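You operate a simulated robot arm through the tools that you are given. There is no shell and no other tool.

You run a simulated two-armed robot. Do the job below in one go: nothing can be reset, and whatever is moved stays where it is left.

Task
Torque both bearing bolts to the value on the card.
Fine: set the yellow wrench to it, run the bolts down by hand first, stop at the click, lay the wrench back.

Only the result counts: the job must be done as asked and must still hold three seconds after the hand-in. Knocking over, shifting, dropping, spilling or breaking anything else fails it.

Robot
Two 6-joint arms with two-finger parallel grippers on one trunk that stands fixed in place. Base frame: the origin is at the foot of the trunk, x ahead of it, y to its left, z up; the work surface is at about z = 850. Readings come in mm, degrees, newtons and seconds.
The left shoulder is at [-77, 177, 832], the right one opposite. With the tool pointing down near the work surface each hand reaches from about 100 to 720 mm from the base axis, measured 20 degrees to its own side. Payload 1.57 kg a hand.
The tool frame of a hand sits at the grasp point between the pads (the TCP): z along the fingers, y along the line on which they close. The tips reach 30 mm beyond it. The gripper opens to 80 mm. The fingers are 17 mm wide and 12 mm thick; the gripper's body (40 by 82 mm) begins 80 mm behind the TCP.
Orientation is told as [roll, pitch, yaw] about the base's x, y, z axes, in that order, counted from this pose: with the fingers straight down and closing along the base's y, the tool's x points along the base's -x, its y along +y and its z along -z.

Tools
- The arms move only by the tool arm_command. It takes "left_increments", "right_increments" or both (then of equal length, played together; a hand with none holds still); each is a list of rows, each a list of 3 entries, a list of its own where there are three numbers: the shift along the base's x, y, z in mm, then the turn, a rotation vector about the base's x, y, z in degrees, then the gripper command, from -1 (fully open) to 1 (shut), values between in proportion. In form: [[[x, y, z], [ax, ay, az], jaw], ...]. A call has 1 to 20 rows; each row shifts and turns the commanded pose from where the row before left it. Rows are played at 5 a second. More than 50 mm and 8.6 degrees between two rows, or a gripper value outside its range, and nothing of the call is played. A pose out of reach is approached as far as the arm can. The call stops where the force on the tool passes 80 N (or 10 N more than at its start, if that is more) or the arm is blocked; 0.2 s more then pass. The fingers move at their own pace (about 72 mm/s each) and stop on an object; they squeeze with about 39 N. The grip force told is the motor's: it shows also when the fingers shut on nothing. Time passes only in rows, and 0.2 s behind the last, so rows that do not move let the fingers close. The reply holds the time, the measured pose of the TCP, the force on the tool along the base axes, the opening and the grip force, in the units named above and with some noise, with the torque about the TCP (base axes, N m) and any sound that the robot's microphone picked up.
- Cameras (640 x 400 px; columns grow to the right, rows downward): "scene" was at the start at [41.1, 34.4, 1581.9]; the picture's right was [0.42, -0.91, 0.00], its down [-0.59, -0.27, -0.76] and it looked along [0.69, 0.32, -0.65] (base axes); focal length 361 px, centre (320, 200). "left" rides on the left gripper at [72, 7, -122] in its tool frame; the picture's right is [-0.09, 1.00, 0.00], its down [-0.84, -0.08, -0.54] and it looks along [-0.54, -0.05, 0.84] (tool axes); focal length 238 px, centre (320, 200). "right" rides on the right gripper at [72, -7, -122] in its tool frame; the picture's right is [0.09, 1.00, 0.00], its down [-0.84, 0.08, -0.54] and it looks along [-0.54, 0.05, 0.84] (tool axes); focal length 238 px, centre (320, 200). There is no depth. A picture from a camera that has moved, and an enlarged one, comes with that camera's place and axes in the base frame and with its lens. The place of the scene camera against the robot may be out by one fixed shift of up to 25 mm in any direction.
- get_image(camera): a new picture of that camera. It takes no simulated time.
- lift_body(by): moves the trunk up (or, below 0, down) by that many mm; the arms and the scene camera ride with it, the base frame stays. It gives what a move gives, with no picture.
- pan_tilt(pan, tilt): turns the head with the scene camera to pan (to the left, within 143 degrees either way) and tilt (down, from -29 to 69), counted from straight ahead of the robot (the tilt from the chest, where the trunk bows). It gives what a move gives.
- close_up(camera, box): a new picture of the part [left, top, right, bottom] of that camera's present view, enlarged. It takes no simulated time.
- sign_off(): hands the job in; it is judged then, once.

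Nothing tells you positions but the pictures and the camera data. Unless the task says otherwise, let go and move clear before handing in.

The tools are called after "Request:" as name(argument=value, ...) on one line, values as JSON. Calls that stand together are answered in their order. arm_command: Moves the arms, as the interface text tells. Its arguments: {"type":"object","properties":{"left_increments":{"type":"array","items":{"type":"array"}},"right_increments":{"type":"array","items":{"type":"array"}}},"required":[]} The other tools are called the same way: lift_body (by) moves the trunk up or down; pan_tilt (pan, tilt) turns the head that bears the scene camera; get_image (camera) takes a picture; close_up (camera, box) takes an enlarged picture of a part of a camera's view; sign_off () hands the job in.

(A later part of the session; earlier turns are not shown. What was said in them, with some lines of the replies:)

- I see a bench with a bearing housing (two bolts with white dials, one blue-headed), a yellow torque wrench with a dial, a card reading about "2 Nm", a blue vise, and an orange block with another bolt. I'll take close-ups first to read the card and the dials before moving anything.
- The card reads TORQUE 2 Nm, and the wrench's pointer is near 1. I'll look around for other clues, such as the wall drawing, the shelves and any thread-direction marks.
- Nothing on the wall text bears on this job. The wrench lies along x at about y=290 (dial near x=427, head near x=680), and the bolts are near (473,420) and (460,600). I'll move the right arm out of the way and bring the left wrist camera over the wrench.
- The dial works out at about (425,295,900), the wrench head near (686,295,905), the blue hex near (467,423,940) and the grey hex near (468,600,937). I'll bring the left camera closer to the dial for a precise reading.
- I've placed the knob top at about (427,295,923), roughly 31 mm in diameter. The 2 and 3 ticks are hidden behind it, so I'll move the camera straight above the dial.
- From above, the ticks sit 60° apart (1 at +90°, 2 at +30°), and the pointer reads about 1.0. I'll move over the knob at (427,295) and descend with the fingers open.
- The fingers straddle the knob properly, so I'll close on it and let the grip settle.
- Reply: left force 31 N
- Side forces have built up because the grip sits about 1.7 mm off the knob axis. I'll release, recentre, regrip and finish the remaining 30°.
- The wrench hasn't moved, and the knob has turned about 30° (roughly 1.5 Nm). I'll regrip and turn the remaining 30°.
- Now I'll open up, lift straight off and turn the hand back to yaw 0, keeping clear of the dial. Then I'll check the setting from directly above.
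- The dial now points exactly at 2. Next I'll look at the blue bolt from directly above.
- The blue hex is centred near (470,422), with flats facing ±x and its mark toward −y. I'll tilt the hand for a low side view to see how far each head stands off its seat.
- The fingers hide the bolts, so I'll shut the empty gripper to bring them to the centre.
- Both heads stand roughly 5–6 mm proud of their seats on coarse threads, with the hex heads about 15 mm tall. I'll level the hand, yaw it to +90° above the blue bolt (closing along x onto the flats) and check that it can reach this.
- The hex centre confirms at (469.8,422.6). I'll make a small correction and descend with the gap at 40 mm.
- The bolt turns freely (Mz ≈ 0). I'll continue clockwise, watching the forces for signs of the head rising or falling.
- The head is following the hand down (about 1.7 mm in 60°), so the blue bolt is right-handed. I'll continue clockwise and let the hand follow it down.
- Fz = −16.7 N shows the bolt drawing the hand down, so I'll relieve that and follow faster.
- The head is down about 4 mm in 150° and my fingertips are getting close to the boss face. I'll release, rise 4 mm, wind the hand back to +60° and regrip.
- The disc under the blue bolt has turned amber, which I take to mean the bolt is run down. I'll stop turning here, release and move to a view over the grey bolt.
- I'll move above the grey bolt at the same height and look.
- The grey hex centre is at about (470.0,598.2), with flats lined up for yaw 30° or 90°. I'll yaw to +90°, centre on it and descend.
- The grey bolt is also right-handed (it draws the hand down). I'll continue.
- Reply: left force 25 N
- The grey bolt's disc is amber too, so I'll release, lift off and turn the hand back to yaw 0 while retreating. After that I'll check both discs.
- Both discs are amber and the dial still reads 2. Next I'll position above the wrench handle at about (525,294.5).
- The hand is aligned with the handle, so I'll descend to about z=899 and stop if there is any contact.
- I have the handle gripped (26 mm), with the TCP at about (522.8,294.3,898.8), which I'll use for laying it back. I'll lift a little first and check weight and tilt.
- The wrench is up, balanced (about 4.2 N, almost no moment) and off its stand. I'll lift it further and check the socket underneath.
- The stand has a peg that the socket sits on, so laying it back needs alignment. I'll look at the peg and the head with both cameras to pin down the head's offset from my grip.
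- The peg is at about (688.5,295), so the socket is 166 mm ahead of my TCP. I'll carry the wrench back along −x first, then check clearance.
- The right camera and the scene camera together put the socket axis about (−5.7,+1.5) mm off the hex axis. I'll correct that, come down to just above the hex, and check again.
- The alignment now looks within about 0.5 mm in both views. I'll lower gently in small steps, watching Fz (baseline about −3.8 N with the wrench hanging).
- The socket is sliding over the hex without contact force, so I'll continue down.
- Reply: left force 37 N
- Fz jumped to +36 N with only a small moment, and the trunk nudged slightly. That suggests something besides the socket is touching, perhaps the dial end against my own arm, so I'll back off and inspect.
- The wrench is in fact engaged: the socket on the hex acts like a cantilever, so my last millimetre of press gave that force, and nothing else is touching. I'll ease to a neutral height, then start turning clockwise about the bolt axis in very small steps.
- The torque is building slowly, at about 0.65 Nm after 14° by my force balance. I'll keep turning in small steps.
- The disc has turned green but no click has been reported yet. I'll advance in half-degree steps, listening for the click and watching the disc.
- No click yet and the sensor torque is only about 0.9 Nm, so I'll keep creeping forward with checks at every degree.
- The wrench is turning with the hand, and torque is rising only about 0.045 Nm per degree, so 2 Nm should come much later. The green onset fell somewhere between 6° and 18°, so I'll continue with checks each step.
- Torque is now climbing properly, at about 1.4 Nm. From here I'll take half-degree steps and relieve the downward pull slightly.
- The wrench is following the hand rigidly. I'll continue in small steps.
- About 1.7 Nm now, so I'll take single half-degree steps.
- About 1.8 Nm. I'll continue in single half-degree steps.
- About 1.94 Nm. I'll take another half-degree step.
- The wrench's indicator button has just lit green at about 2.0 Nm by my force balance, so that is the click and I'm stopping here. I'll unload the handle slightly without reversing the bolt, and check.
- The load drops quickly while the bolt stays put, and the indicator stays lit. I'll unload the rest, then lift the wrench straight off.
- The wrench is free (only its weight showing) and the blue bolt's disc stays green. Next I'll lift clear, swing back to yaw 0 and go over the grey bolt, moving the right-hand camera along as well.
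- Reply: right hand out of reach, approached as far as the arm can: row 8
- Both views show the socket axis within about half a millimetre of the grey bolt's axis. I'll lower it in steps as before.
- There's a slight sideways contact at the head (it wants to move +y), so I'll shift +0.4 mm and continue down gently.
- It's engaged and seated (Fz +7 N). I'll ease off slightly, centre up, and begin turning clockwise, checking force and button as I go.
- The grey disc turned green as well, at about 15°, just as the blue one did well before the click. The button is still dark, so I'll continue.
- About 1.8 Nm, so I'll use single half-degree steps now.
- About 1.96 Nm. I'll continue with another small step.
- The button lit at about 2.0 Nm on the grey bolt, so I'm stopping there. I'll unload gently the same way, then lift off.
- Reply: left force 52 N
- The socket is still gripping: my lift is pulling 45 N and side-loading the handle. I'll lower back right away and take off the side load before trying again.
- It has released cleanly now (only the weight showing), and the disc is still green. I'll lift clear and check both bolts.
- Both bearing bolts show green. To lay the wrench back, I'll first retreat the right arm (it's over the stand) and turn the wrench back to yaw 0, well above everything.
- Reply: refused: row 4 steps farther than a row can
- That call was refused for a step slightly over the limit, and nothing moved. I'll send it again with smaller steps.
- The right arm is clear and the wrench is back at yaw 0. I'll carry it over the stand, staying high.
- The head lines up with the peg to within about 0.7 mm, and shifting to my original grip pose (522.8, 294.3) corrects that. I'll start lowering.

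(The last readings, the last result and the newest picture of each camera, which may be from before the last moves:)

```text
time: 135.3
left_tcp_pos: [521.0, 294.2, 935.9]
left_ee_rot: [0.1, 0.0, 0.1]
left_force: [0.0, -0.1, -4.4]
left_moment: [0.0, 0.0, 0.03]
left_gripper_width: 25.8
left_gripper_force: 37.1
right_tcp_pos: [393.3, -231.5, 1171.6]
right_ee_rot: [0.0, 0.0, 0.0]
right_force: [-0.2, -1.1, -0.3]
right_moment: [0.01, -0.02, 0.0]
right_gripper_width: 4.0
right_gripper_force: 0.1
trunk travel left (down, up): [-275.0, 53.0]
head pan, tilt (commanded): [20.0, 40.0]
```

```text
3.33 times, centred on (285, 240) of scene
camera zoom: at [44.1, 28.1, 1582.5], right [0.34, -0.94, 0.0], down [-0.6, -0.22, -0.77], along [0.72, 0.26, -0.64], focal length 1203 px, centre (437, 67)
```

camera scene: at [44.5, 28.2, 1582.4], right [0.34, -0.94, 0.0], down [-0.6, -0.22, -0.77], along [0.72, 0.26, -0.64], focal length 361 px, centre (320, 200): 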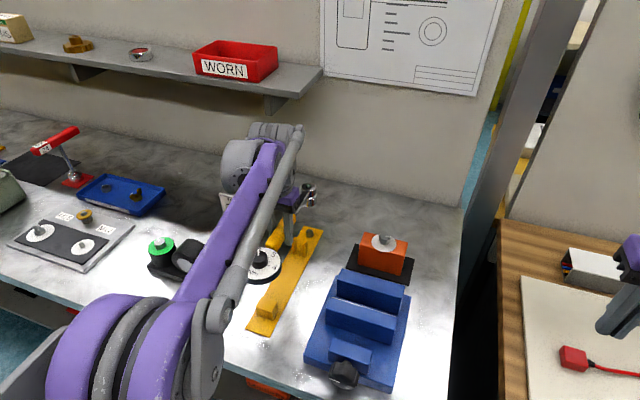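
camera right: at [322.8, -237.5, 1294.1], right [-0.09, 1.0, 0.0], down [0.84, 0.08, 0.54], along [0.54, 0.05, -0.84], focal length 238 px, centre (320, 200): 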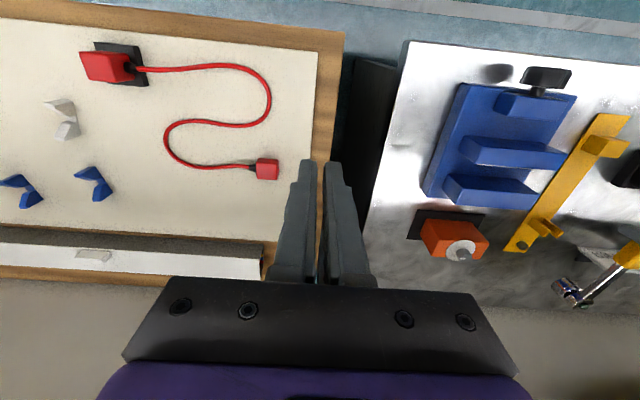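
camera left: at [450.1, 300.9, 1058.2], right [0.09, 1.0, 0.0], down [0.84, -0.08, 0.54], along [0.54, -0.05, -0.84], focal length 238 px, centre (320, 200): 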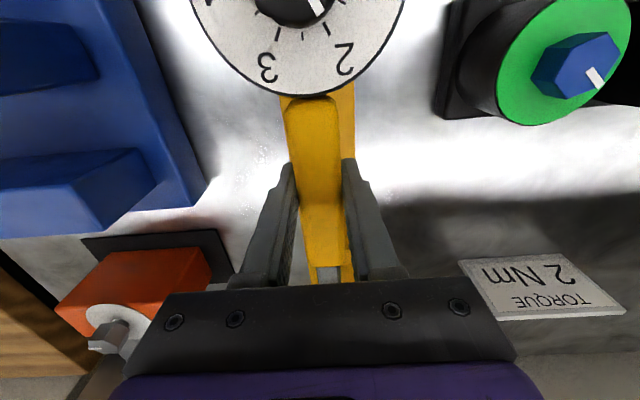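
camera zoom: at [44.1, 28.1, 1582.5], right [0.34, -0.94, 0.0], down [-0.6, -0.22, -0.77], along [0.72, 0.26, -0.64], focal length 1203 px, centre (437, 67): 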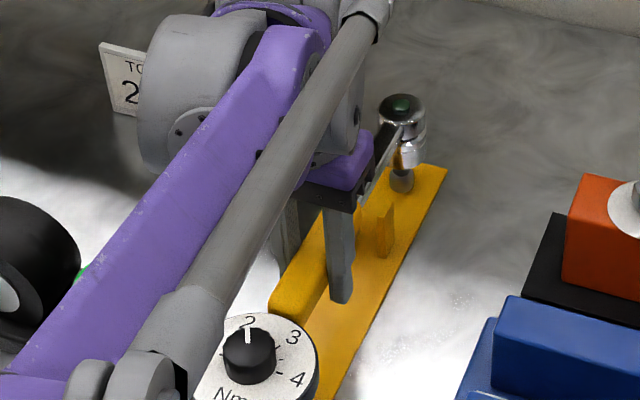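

Request:
arm_command(left_increments=[[[0, 0.3, -8], [0, 0, 0], 1], [[0, 0, -6], [0, 0, 0], 1], [[0, 0, 0], [0, 0, 0], 1]])

Request:
close_up(camera="right", box=[490, 200, 600, 300])

Request:
close_up(camera="scene", box=[260, 190, 330, 260])

```text
time: 136.1
left_tcp_pos: [523.7, 295.0, 920.1]
left_ee_rot: [0.1, 0.0, 0.0]
left_force: [-0.6, -0.8, -4.9]
left_moment: [-0.01, 0.03, 0.0]
left_gripper_width: 25.8
left_gripper_force: 37.0
right_tcp_pos: [393.1, -230.7, 1170.9]
right_ee_rot: [0.0, 0.0, 0.0]
right_force: [0.7, 1.2, 0.5]
right_moment: [0.01, -0.01, 0.02]
right_gripper_width: 3.9
right_gripper_force: 0.0
trunk travel left (down, up): [-275.0, 53.0]
head pan, tilt (commanded): [20.0, 40.0]
```

```text
4.00 times, centred on (545, 250) of right
camera zoom: at [322.1, -237.5, 1294.2], right [-0.09, 1.0, 0.0], down [0.84, 0.08, 0.54], along [0.54, 0.05, -0.84], focal length 953 px, centre (-580, 0)
```

zoom: 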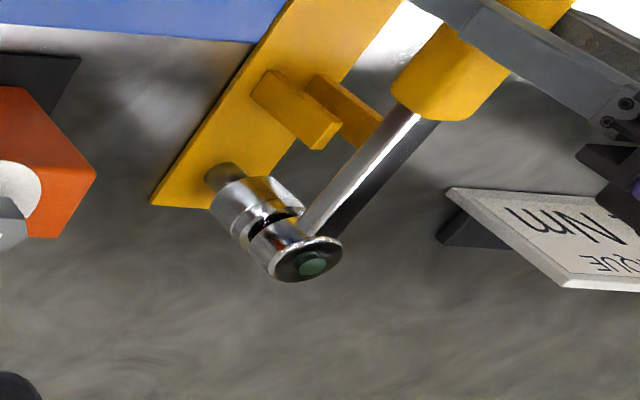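

```text
5.71 times, centred on (295, 225) of scene
camera zoom: at [44.4, 28.2, 1582.4], right [0.34, -0.94, 0.0], down [-0.6, -0.22, -0.77], along [0.72, 0.26, -0.64], focal length 2062 px, centre (463, 57)
```

zoom: 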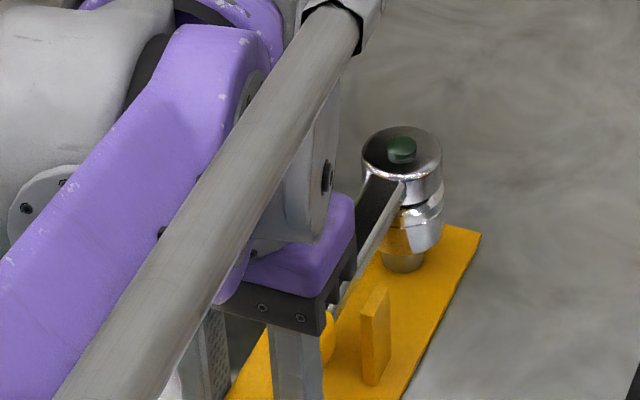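

Request:
arm_command(left_increments=[[[0, 0, -3], [0, 0, 0], 1], [[0, 0, -3], [0, 0, 0], 1], [[0, 0, -2], [0, 0, 0], 1], [[0, 0, 0], [0, 0, 0], 1]])

Request:
close_up(camera="right", box=[490, 200, 600, 300])

```text
time: 137.1
left_tcp_pos: [522.9, 294.9, 911.4]
left_ee_rot: [0.0, 0.0, 0.0]
left_force: [-0.1, -0.6, -4.5]
left_moment: [0.02, 0.01, 0.0]
left_gripper_width: 25.8
left_gripper_force: 36.6
right_tcp_pos: [394.1, -231.0, 1171.2]
right_ee_rot: [0.0, 0.0, 0.0]
right_force: [-0.6, -0.1, 0.2]
right_moment: [0.01, 0.01, 0.02]
right_gripper_width: 4.0
right_gripper_force: 0.1
trunk travel left (down, up): [-275.0, 53.0]
head pan, tilt (commanded): [20.0, 40.0]
```

```text
4.00 times, centred on (545, 250) of right
camera zoom: at [322.1, -237.5, 1294.2], right [-0.09, 1.0, 0.0], down [0.84, 0.08, 0.54], along [0.54, 0.05, -0.84], focal length 953 px, centre (-580, 0)
```

zoom: 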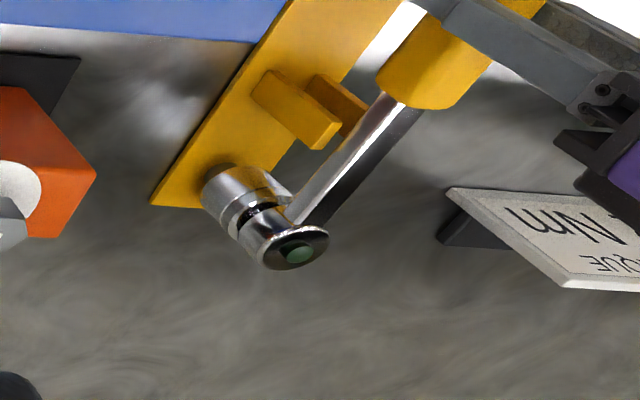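

Request:
arm_command(left_increments=[[[0, 0, -2], [0, 0, 0], 1], [[0, 0, -2], [0, 0, 0], 1], [[0, 0, -2], [0, 0, 0], 1], [[0, 0, 0], [0, 0, 0], 1]])

Request:
close_up(camera="right", box=[490, 200, 600, 300])

```text
time: 138.1
left_tcp_pos: [522.6, 293.9, 906.3]
left_ee_rot: [0.0, 0.0, 0.0]
left_force: [-0.3, -0.3, -3.7]
left_moment: [0.02, -0.01, 0.0]
left_gripper_width: 26.0
left_gripper_force: 37.3
right_tcp_pos: [392.9, -230.1, 1170.9]
right_ee_rot: [0.0, 0.0, -0.1]
right_force: [0.2, -0.7, -0.1]
right_moment: [0.01, 0.0, 0.02]
right_gripper_width: 4.1
right_gripper_force: 0.0
trunk travel left (down, up): [-275.0, 53.0]
head pan, tilt (commanded): [20.0, 40.0]
```

```text
4.00 times, centred on (545, 250) of right
camera zoom: at [322.1, -237.5, 1294.2], right [-0.09, 1.0, 0.0], down [0.84, 0.08, 0.54], along [0.54, 0.05, -0.84], focal length 953 px, centre (-580, 0)
```

zoom: 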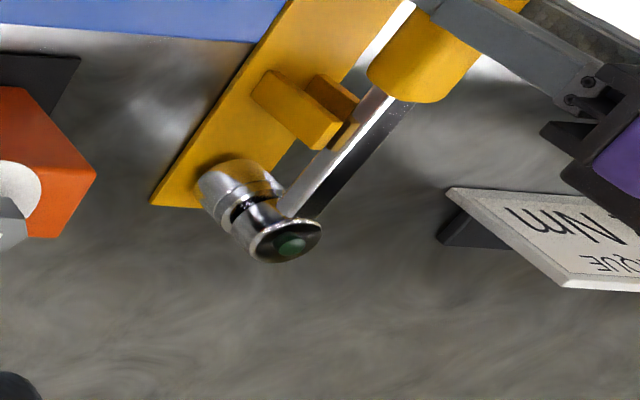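

Request:
arm_command(left_increments=[[[0, 0, -2], [0, 0, 0], 1], [[0, 0, -2], [0, 0, 0], 1], [[0, 0, -1], [0, 0, 0], 1], [[0, 0, 0], [0, 0, 0], 1]])

Request:
close_up(camera="right", box=[490, 180, 600, 280])

Request:
get_image(camera="left")

```text
time: 139.1
left_tcp_pos: [522.1, 294.5, 901.3]
left_ee_rot: [0.0, 0.0, 0.0]
left_force: [0.6, 0.5, -4.7]
left_moment: [0.03, -0.02, -0.02]
left_gripper_width: 25.7
left_gripper_force: 36.9
right_tcp_pos: [393.8, -231.8, 1171.4]
right_ee_rot: [0.1, 0.0, 0.0]
right_force: [-1.0, -0.1, -0.3]
right_moment: [0.04, 0.06, 0.02]
right_gripper_width: 4.0
right_gripper_force: 0.1
trunk travel left (down, up): [-275.0, 53.0]
head pan, tilt (commanded): [20.0, 40.0]
```

```text
4.00 times, centred on (545, 230) of right
camera zoom: at [322.2, -237.5, 1294.2], right [-0.09, 1.0, 0.0], down [0.84, 0.08, 0.54], along [0.54, 0.05, -0.84], focal length 953 px, centre (-580, 80)
```

zoom: 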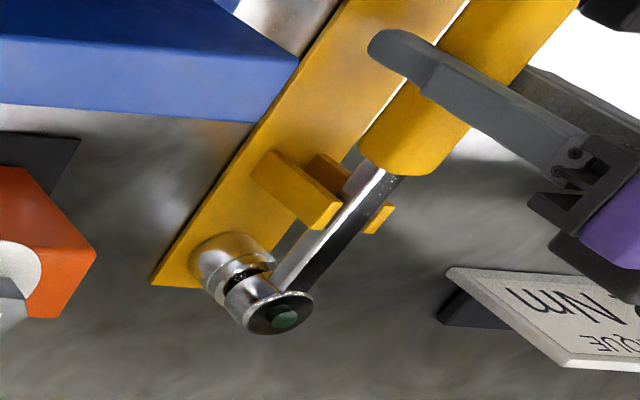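

```text
taken
camera left: at [450.3, 300.9, 1023.9], right [0.09, 1.0, 0.0], down [0.84, -0.08, 0.54], along [0.54, -0.05, -0.84], focal length 238 px, centre (320, 200)
```

left: 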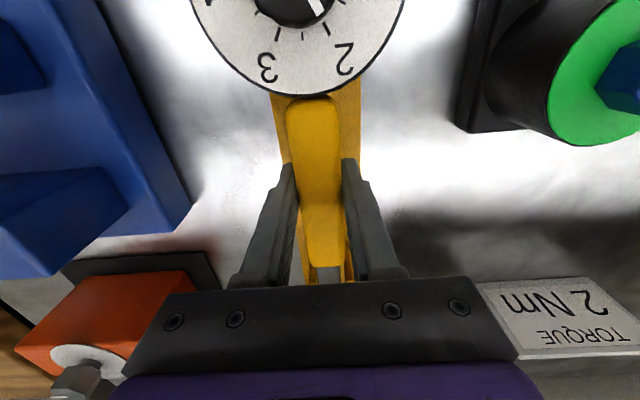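

Request:
arm_command(left_increments=[[[0, 0, -1.5], [0, 0, 0], 1], [[0, 0, -1], [0, 0, 0], 1], [[0, 0, 0], [0, 0, 0], 1]])

```text
time: 139.9
left_tcp_pos: [521.7, 294.2, 897.2]
left_ee_rot: [0.1, 0.0, 0.1]
left_force: [0.6, -1.1, 2.7]
left_moment: [-0.02, -1.25, -0.03]
left_gripper_width: 25.7
left_gripper_force: 37.2
right_tcp_pos: [393.3, -231.2, 1171.1]
right_ee_rot: [0.0, 0.0, 0.1]
right_force: [0.6, 0.1, 0.3]
right_moment: [-0.01, 0.02, -0.01]
right_gripper_width: 3.8
right_gripper_force: 0.1
trunk travel left (down, up): [-275.0, 53.0]
head pan, tilt (commanded): [20.0, 40.0]
```

The socket is resting on the stand (+7 N at the head end). I'll open the gripper gently and let the wrench settle.

Request:
arm_command(left_increments=[[[0, 0, 0], [0, 0, 0], 0.3], [[0, 0, 0], [0, 0, 0], 0], [[0, 0, 0], [0, 0, 0], -0.5], [[0, 0, 0], [0, 0, 0], -0.5]])

Request:
get_image(camera="left")

Request:
close_up(camera="right", box=[490, 180, 600, 280])

```text
time: 140.9
left_tcp_pos: [522.1, 295.4, 898.7]
left_ee_rot: [0.0, 0.0, 0.0]
left_force: [0.0, 0.4, 0.6]
left_moment: [-0.02, 0.0, -0.01]
left_gripper_width: 60.1
left_gripper_force: 0.1
right_tcp_pos: [394.1, -231.9, 1170.3]
right_ee_rot: [-0.1, 0.0, 0.1]
right_force: [-0.7, -0.5, 0.3]
right_moment: [0.01, -0.03, -0.04]
right_gripper_width: 4.1
right_gripper_force: 0.0
trunk travel left (down, up): [-275.0, 53.0]
head pan, tilt (commanded): [20.0, 40.0]
```

```text
taken
camera left: at [449.9, 301.1, 1021.6], right [0.09, 1.0, 0.0], down [0.84, -0.08, 0.54], along [0.54, -0.05, -0.84], focal length 238 px, centre (320, 200)
```

left: 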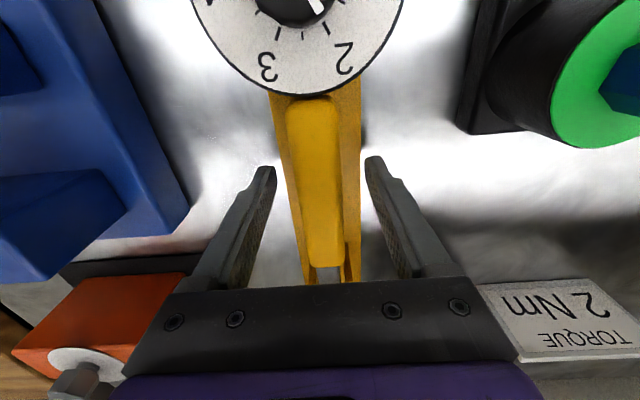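

```text
4.00 times, centred on (545, 230) of right
camera zoom: at [321.8, -237.7, 1294.2], right [-0.09, 1.0, 0.0], down [0.84, 0.08, 0.54], along [0.54, 0.05, -0.84], focal length 953 px, centre (-580, 80)
```

zoom: 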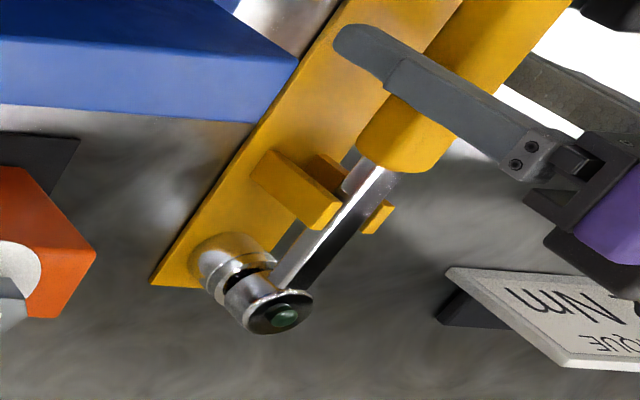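

The wrench is resting in its cradle. I'll raise the hand straight up and clear, then do final checks on the dial, the wrench and the bolts.

Request:
arm_command(left_increments=[[[0, 0, 20], [0, 0, 0], -0.5], [[0, 0, 35], [0, 0, 0], -0.5], [[0, 0, 40], [0, 0, 0], -0.5], [[0, 0, 40], [0, 0, 0], -0.5], [[0, 0, 10], [0, 0, 0], -0.5], [[0, 0, 0], [0, 0, 0], -0.5]])

Request:
get_image(camera="left")

Request:
close_up(camera="left", box=[240, 0, 400, 120])

Request:
close_up(camera="left", box=[240, 60, 420, 290])

Request:
close_up(camera="right", box=[490, 180, 600, 280])

```text
time: 142.3
left_tcp_pos: [522.4, 294.2, 1045.4]
left_ee_rot: [0.1, -0.1, 0.0]
left_force: [-0.1, -0.2, 1.0]
left_moment: [-0.02, -0.01, 0.0]
left_gripper_width: 60.0
left_gripper_force: 0.1
right_tcp_pos: [393.6, -232.3, 1170.8]
right_ee_rot: [-0.1, 0.0, 0.1]
right_force: [-0.4, 0.6, 0.1]
right_moment: [0.02, -0.01, -0.01]
right_gripper_width: 4.1
right_gripper_force: 0.0
trunk travel left (down, up): [-275.0, 53.0]
head pan, tilt (commanded): [20.0, 40.0]
```

```text
taken
camera left: at [450.6, 300.5, 1167.6], right [0.09, 1.0, 0.0], down [0.84, -0.08, 0.54], along [0.54, -0.05, -0.84], focal length 238 px, centre (320, 200)
```

left: 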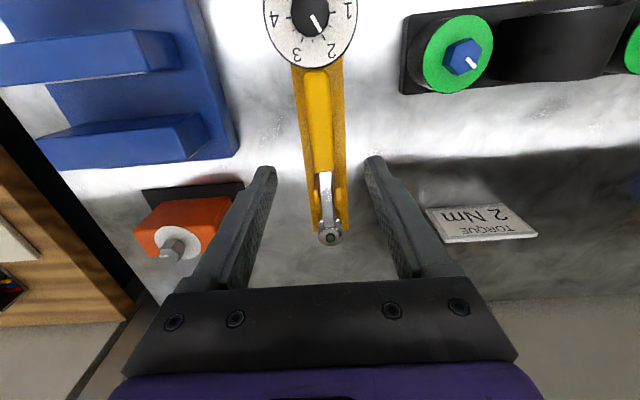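

```text
3.33 times, centred on (320, 60) of left
camera zoom: at [450.6, 300.5, 1167.6], right [0.09, 1.0, 0.0], down [0.84, -0.08, 0.54], along [0.54, -0.05, -0.84], focal length 794 px, centre (320, 667)
```

zoom: 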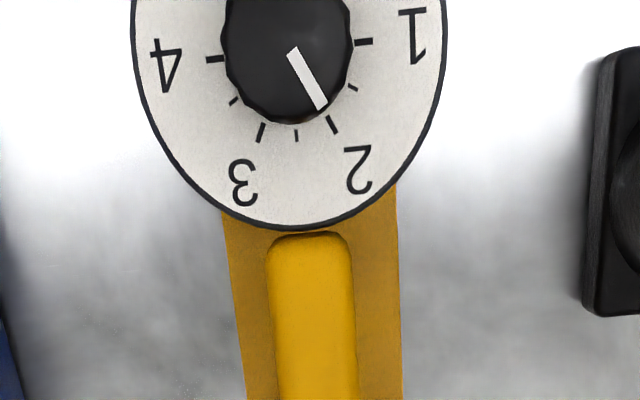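

```text
1.74 times, centred on (330, 175) of left
camera zoom: at [450.6, 300.5, 1167.6], right [0.09, 1.0, 0.0], down [0.84, -0.08, 0.54], along [0.54, -0.05, -0.84], focal length 414 px, centre (303, 244)
```

zoom: 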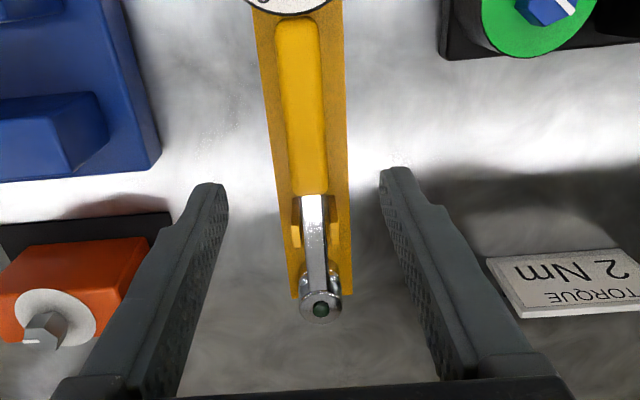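

```text
4.00 times, centred on (545, 230) of right
camera zoom: at [321.8, -237.7, 1294.2], right [-0.09, 1.0, 0.0], down [0.84, 0.08, 0.54], along [0.54, 0.05, -0.84], focal length 953 px, centre (-580, 80)
```

zoom: 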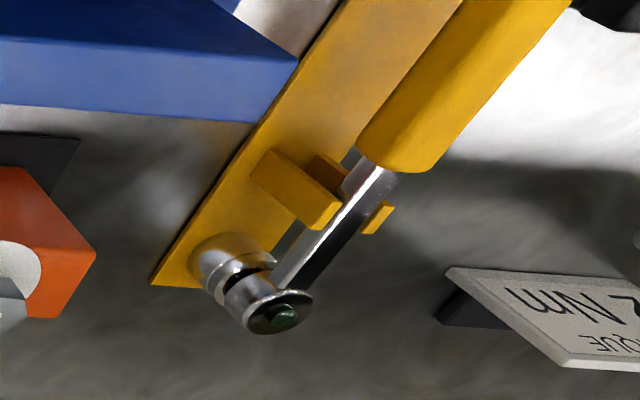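

The wrench is back in its cradle with the dial at 2. I'll retract the left arm towards its start position and take a last look at both bolts.

Request:
arm_command(left_increments=[[[-25, 25, 20], [0, 0, 0], -0.5], [[-25, 30, 20], [0, 0, 0], -0.5], [[-25, 30, 20], [0, 0, 0], -0.5], [[-25, 30, 20], [0, 0, 0], -0.7], [[-25, 30, 20], [0, 0, 0], -1], [[-25, 20, 20], [0, 0, 0], -1], [[-20, 0, 19], [0, 0, 0], -1], [[0, 0, 0], [0, 0, 0], -1]])

Request:
get_image(camera="left")

Request:
close_up(camera="left", box=[190, 100, 440, 270])

Request:
get_image(camera="scene")

Request:
close_up(camera="scene", box=[130, 200, 330, 340])

```text
time: 144.1
left_tcp_pos: [353.5, 461.7, 1181.3]
left_ee_rot: [0.1, -0.1, 0.0]
left_force: [0.4, -0.4, -0.1]
left_moment: [0.0, 0.04, -0.01]
left_gripper_width: 80.1
left_gripper_force: 0.0
right_tcp_pos: [394.5, -232.6, 1170.4]
right_ee_rot: [0.0, -0.1, 0.2]
right_force: [-0.5, -0.3, 0.0]
right_moment: [0.0, 0.03, -0.01]
right_gripper_width: 3.9
right_gripper_force: 0.0
trunk travel left (down, up): [-275.0, 53.0]
head pan, tilt (commanded): [20.0, 40.0]
```

```text
taken
camera left: at [281.2, 467.8, 1304.4], right [0.09, 1.0, 0.0], down [0.84, -0.08, 0.54], along [0.54, -0.05, -0.84], focal length 238 px, centre (320, 200)
```

left: 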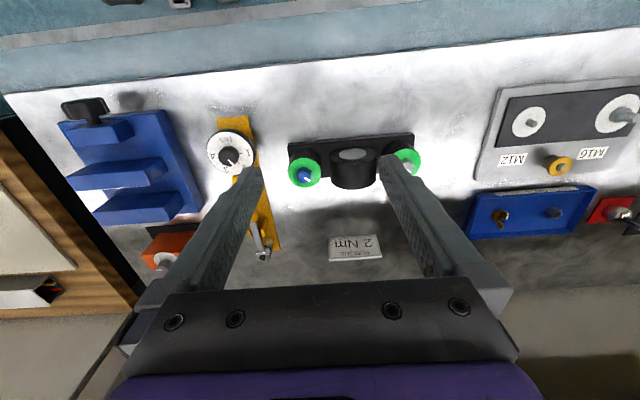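

```text
2.35 times, centred on (315, 185) of left
camera zoom: at [281.2, 467.8, 1304.4], right [0.09, 1.0, 0.0], down [0.84, -0.08, 0.54], along [0.54, -0.05, -0.84], focal length 561 px, centre (332, 235)
```

zoom: 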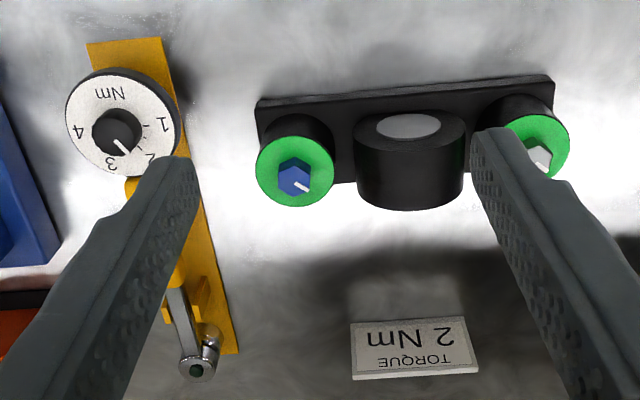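

```text
taken
camera scene: at [44.5, 28.5, 1582.4], right [0.34, -0.94, 0.0], down [-0.6, -0.22, -0.77], along [0.72, 0.26, -0.64], focal length 361 px, centre (320, 200)
```

scene: 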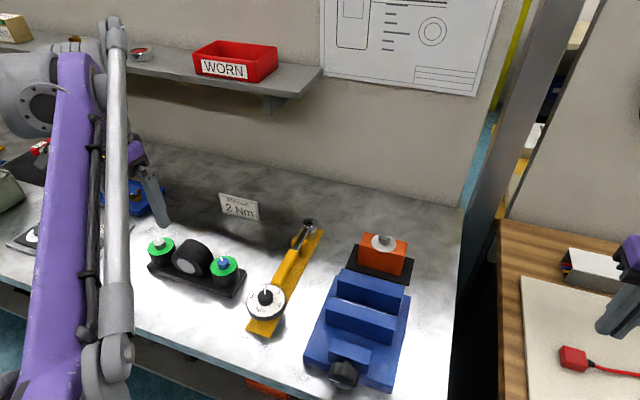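

```text
2.86 times, centred on (230, 270) of scene
camera zoom: at [44.5, 28.5, 1582.4], right [0.34, -0.94, 0.0], down [-0.6, -0.22, -0.77], along [0.72, 0.26, -0.64], focal length 1031 px, centre (577, 0)
```

zoom: 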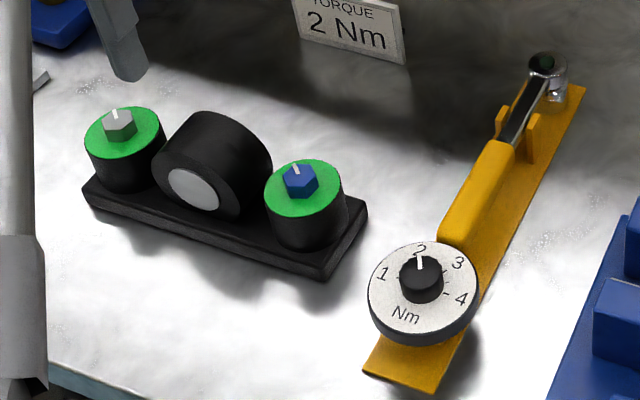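

Both bearing bolts were run down by hand and then torqued. I stopped each one when the wrench's click light came on at about 2.0 Nm by my force readings, though the microphone reported no sound. Both discs are green, the wrench is set to 2 and back in its cradle, and both hands are empty and clear, so I'm handing in.

Request:
sign_off()

```text
The job is handed in.
```

I torqued both bearing bolts to the card's 2 Nm, and the job is handed in. I haven't seen the judge's result.

- **Wrench setting:** I turned the dial from 1 to 2 and checked it from directly above. It still read 2 at the end.
- **Running down:** I turned each bolt down by hand about half a turn until the disc under it went from white to amber.
- **Torquing:** I turned each bolt with the wrench in small steps and stopped when the wrench's indicator light came on. My force readings put that at about 2.0 Nm both times. No click sound was ever reported, so I took the light as the click. The discs went green well before that point, so I did not stop on green.
- **Laying back:** The wrench is back in its cradle with the socket on its peg. Both hands are empty and clear.

**Grey bolt:** the socket stuck when I first lifted the wrench off, and the pull briefly put about 2.2 Nm on the bolt by my estimate. The wrench barely moved in the pictures and the disc stayed green, so I don't think the bolt turned any further.
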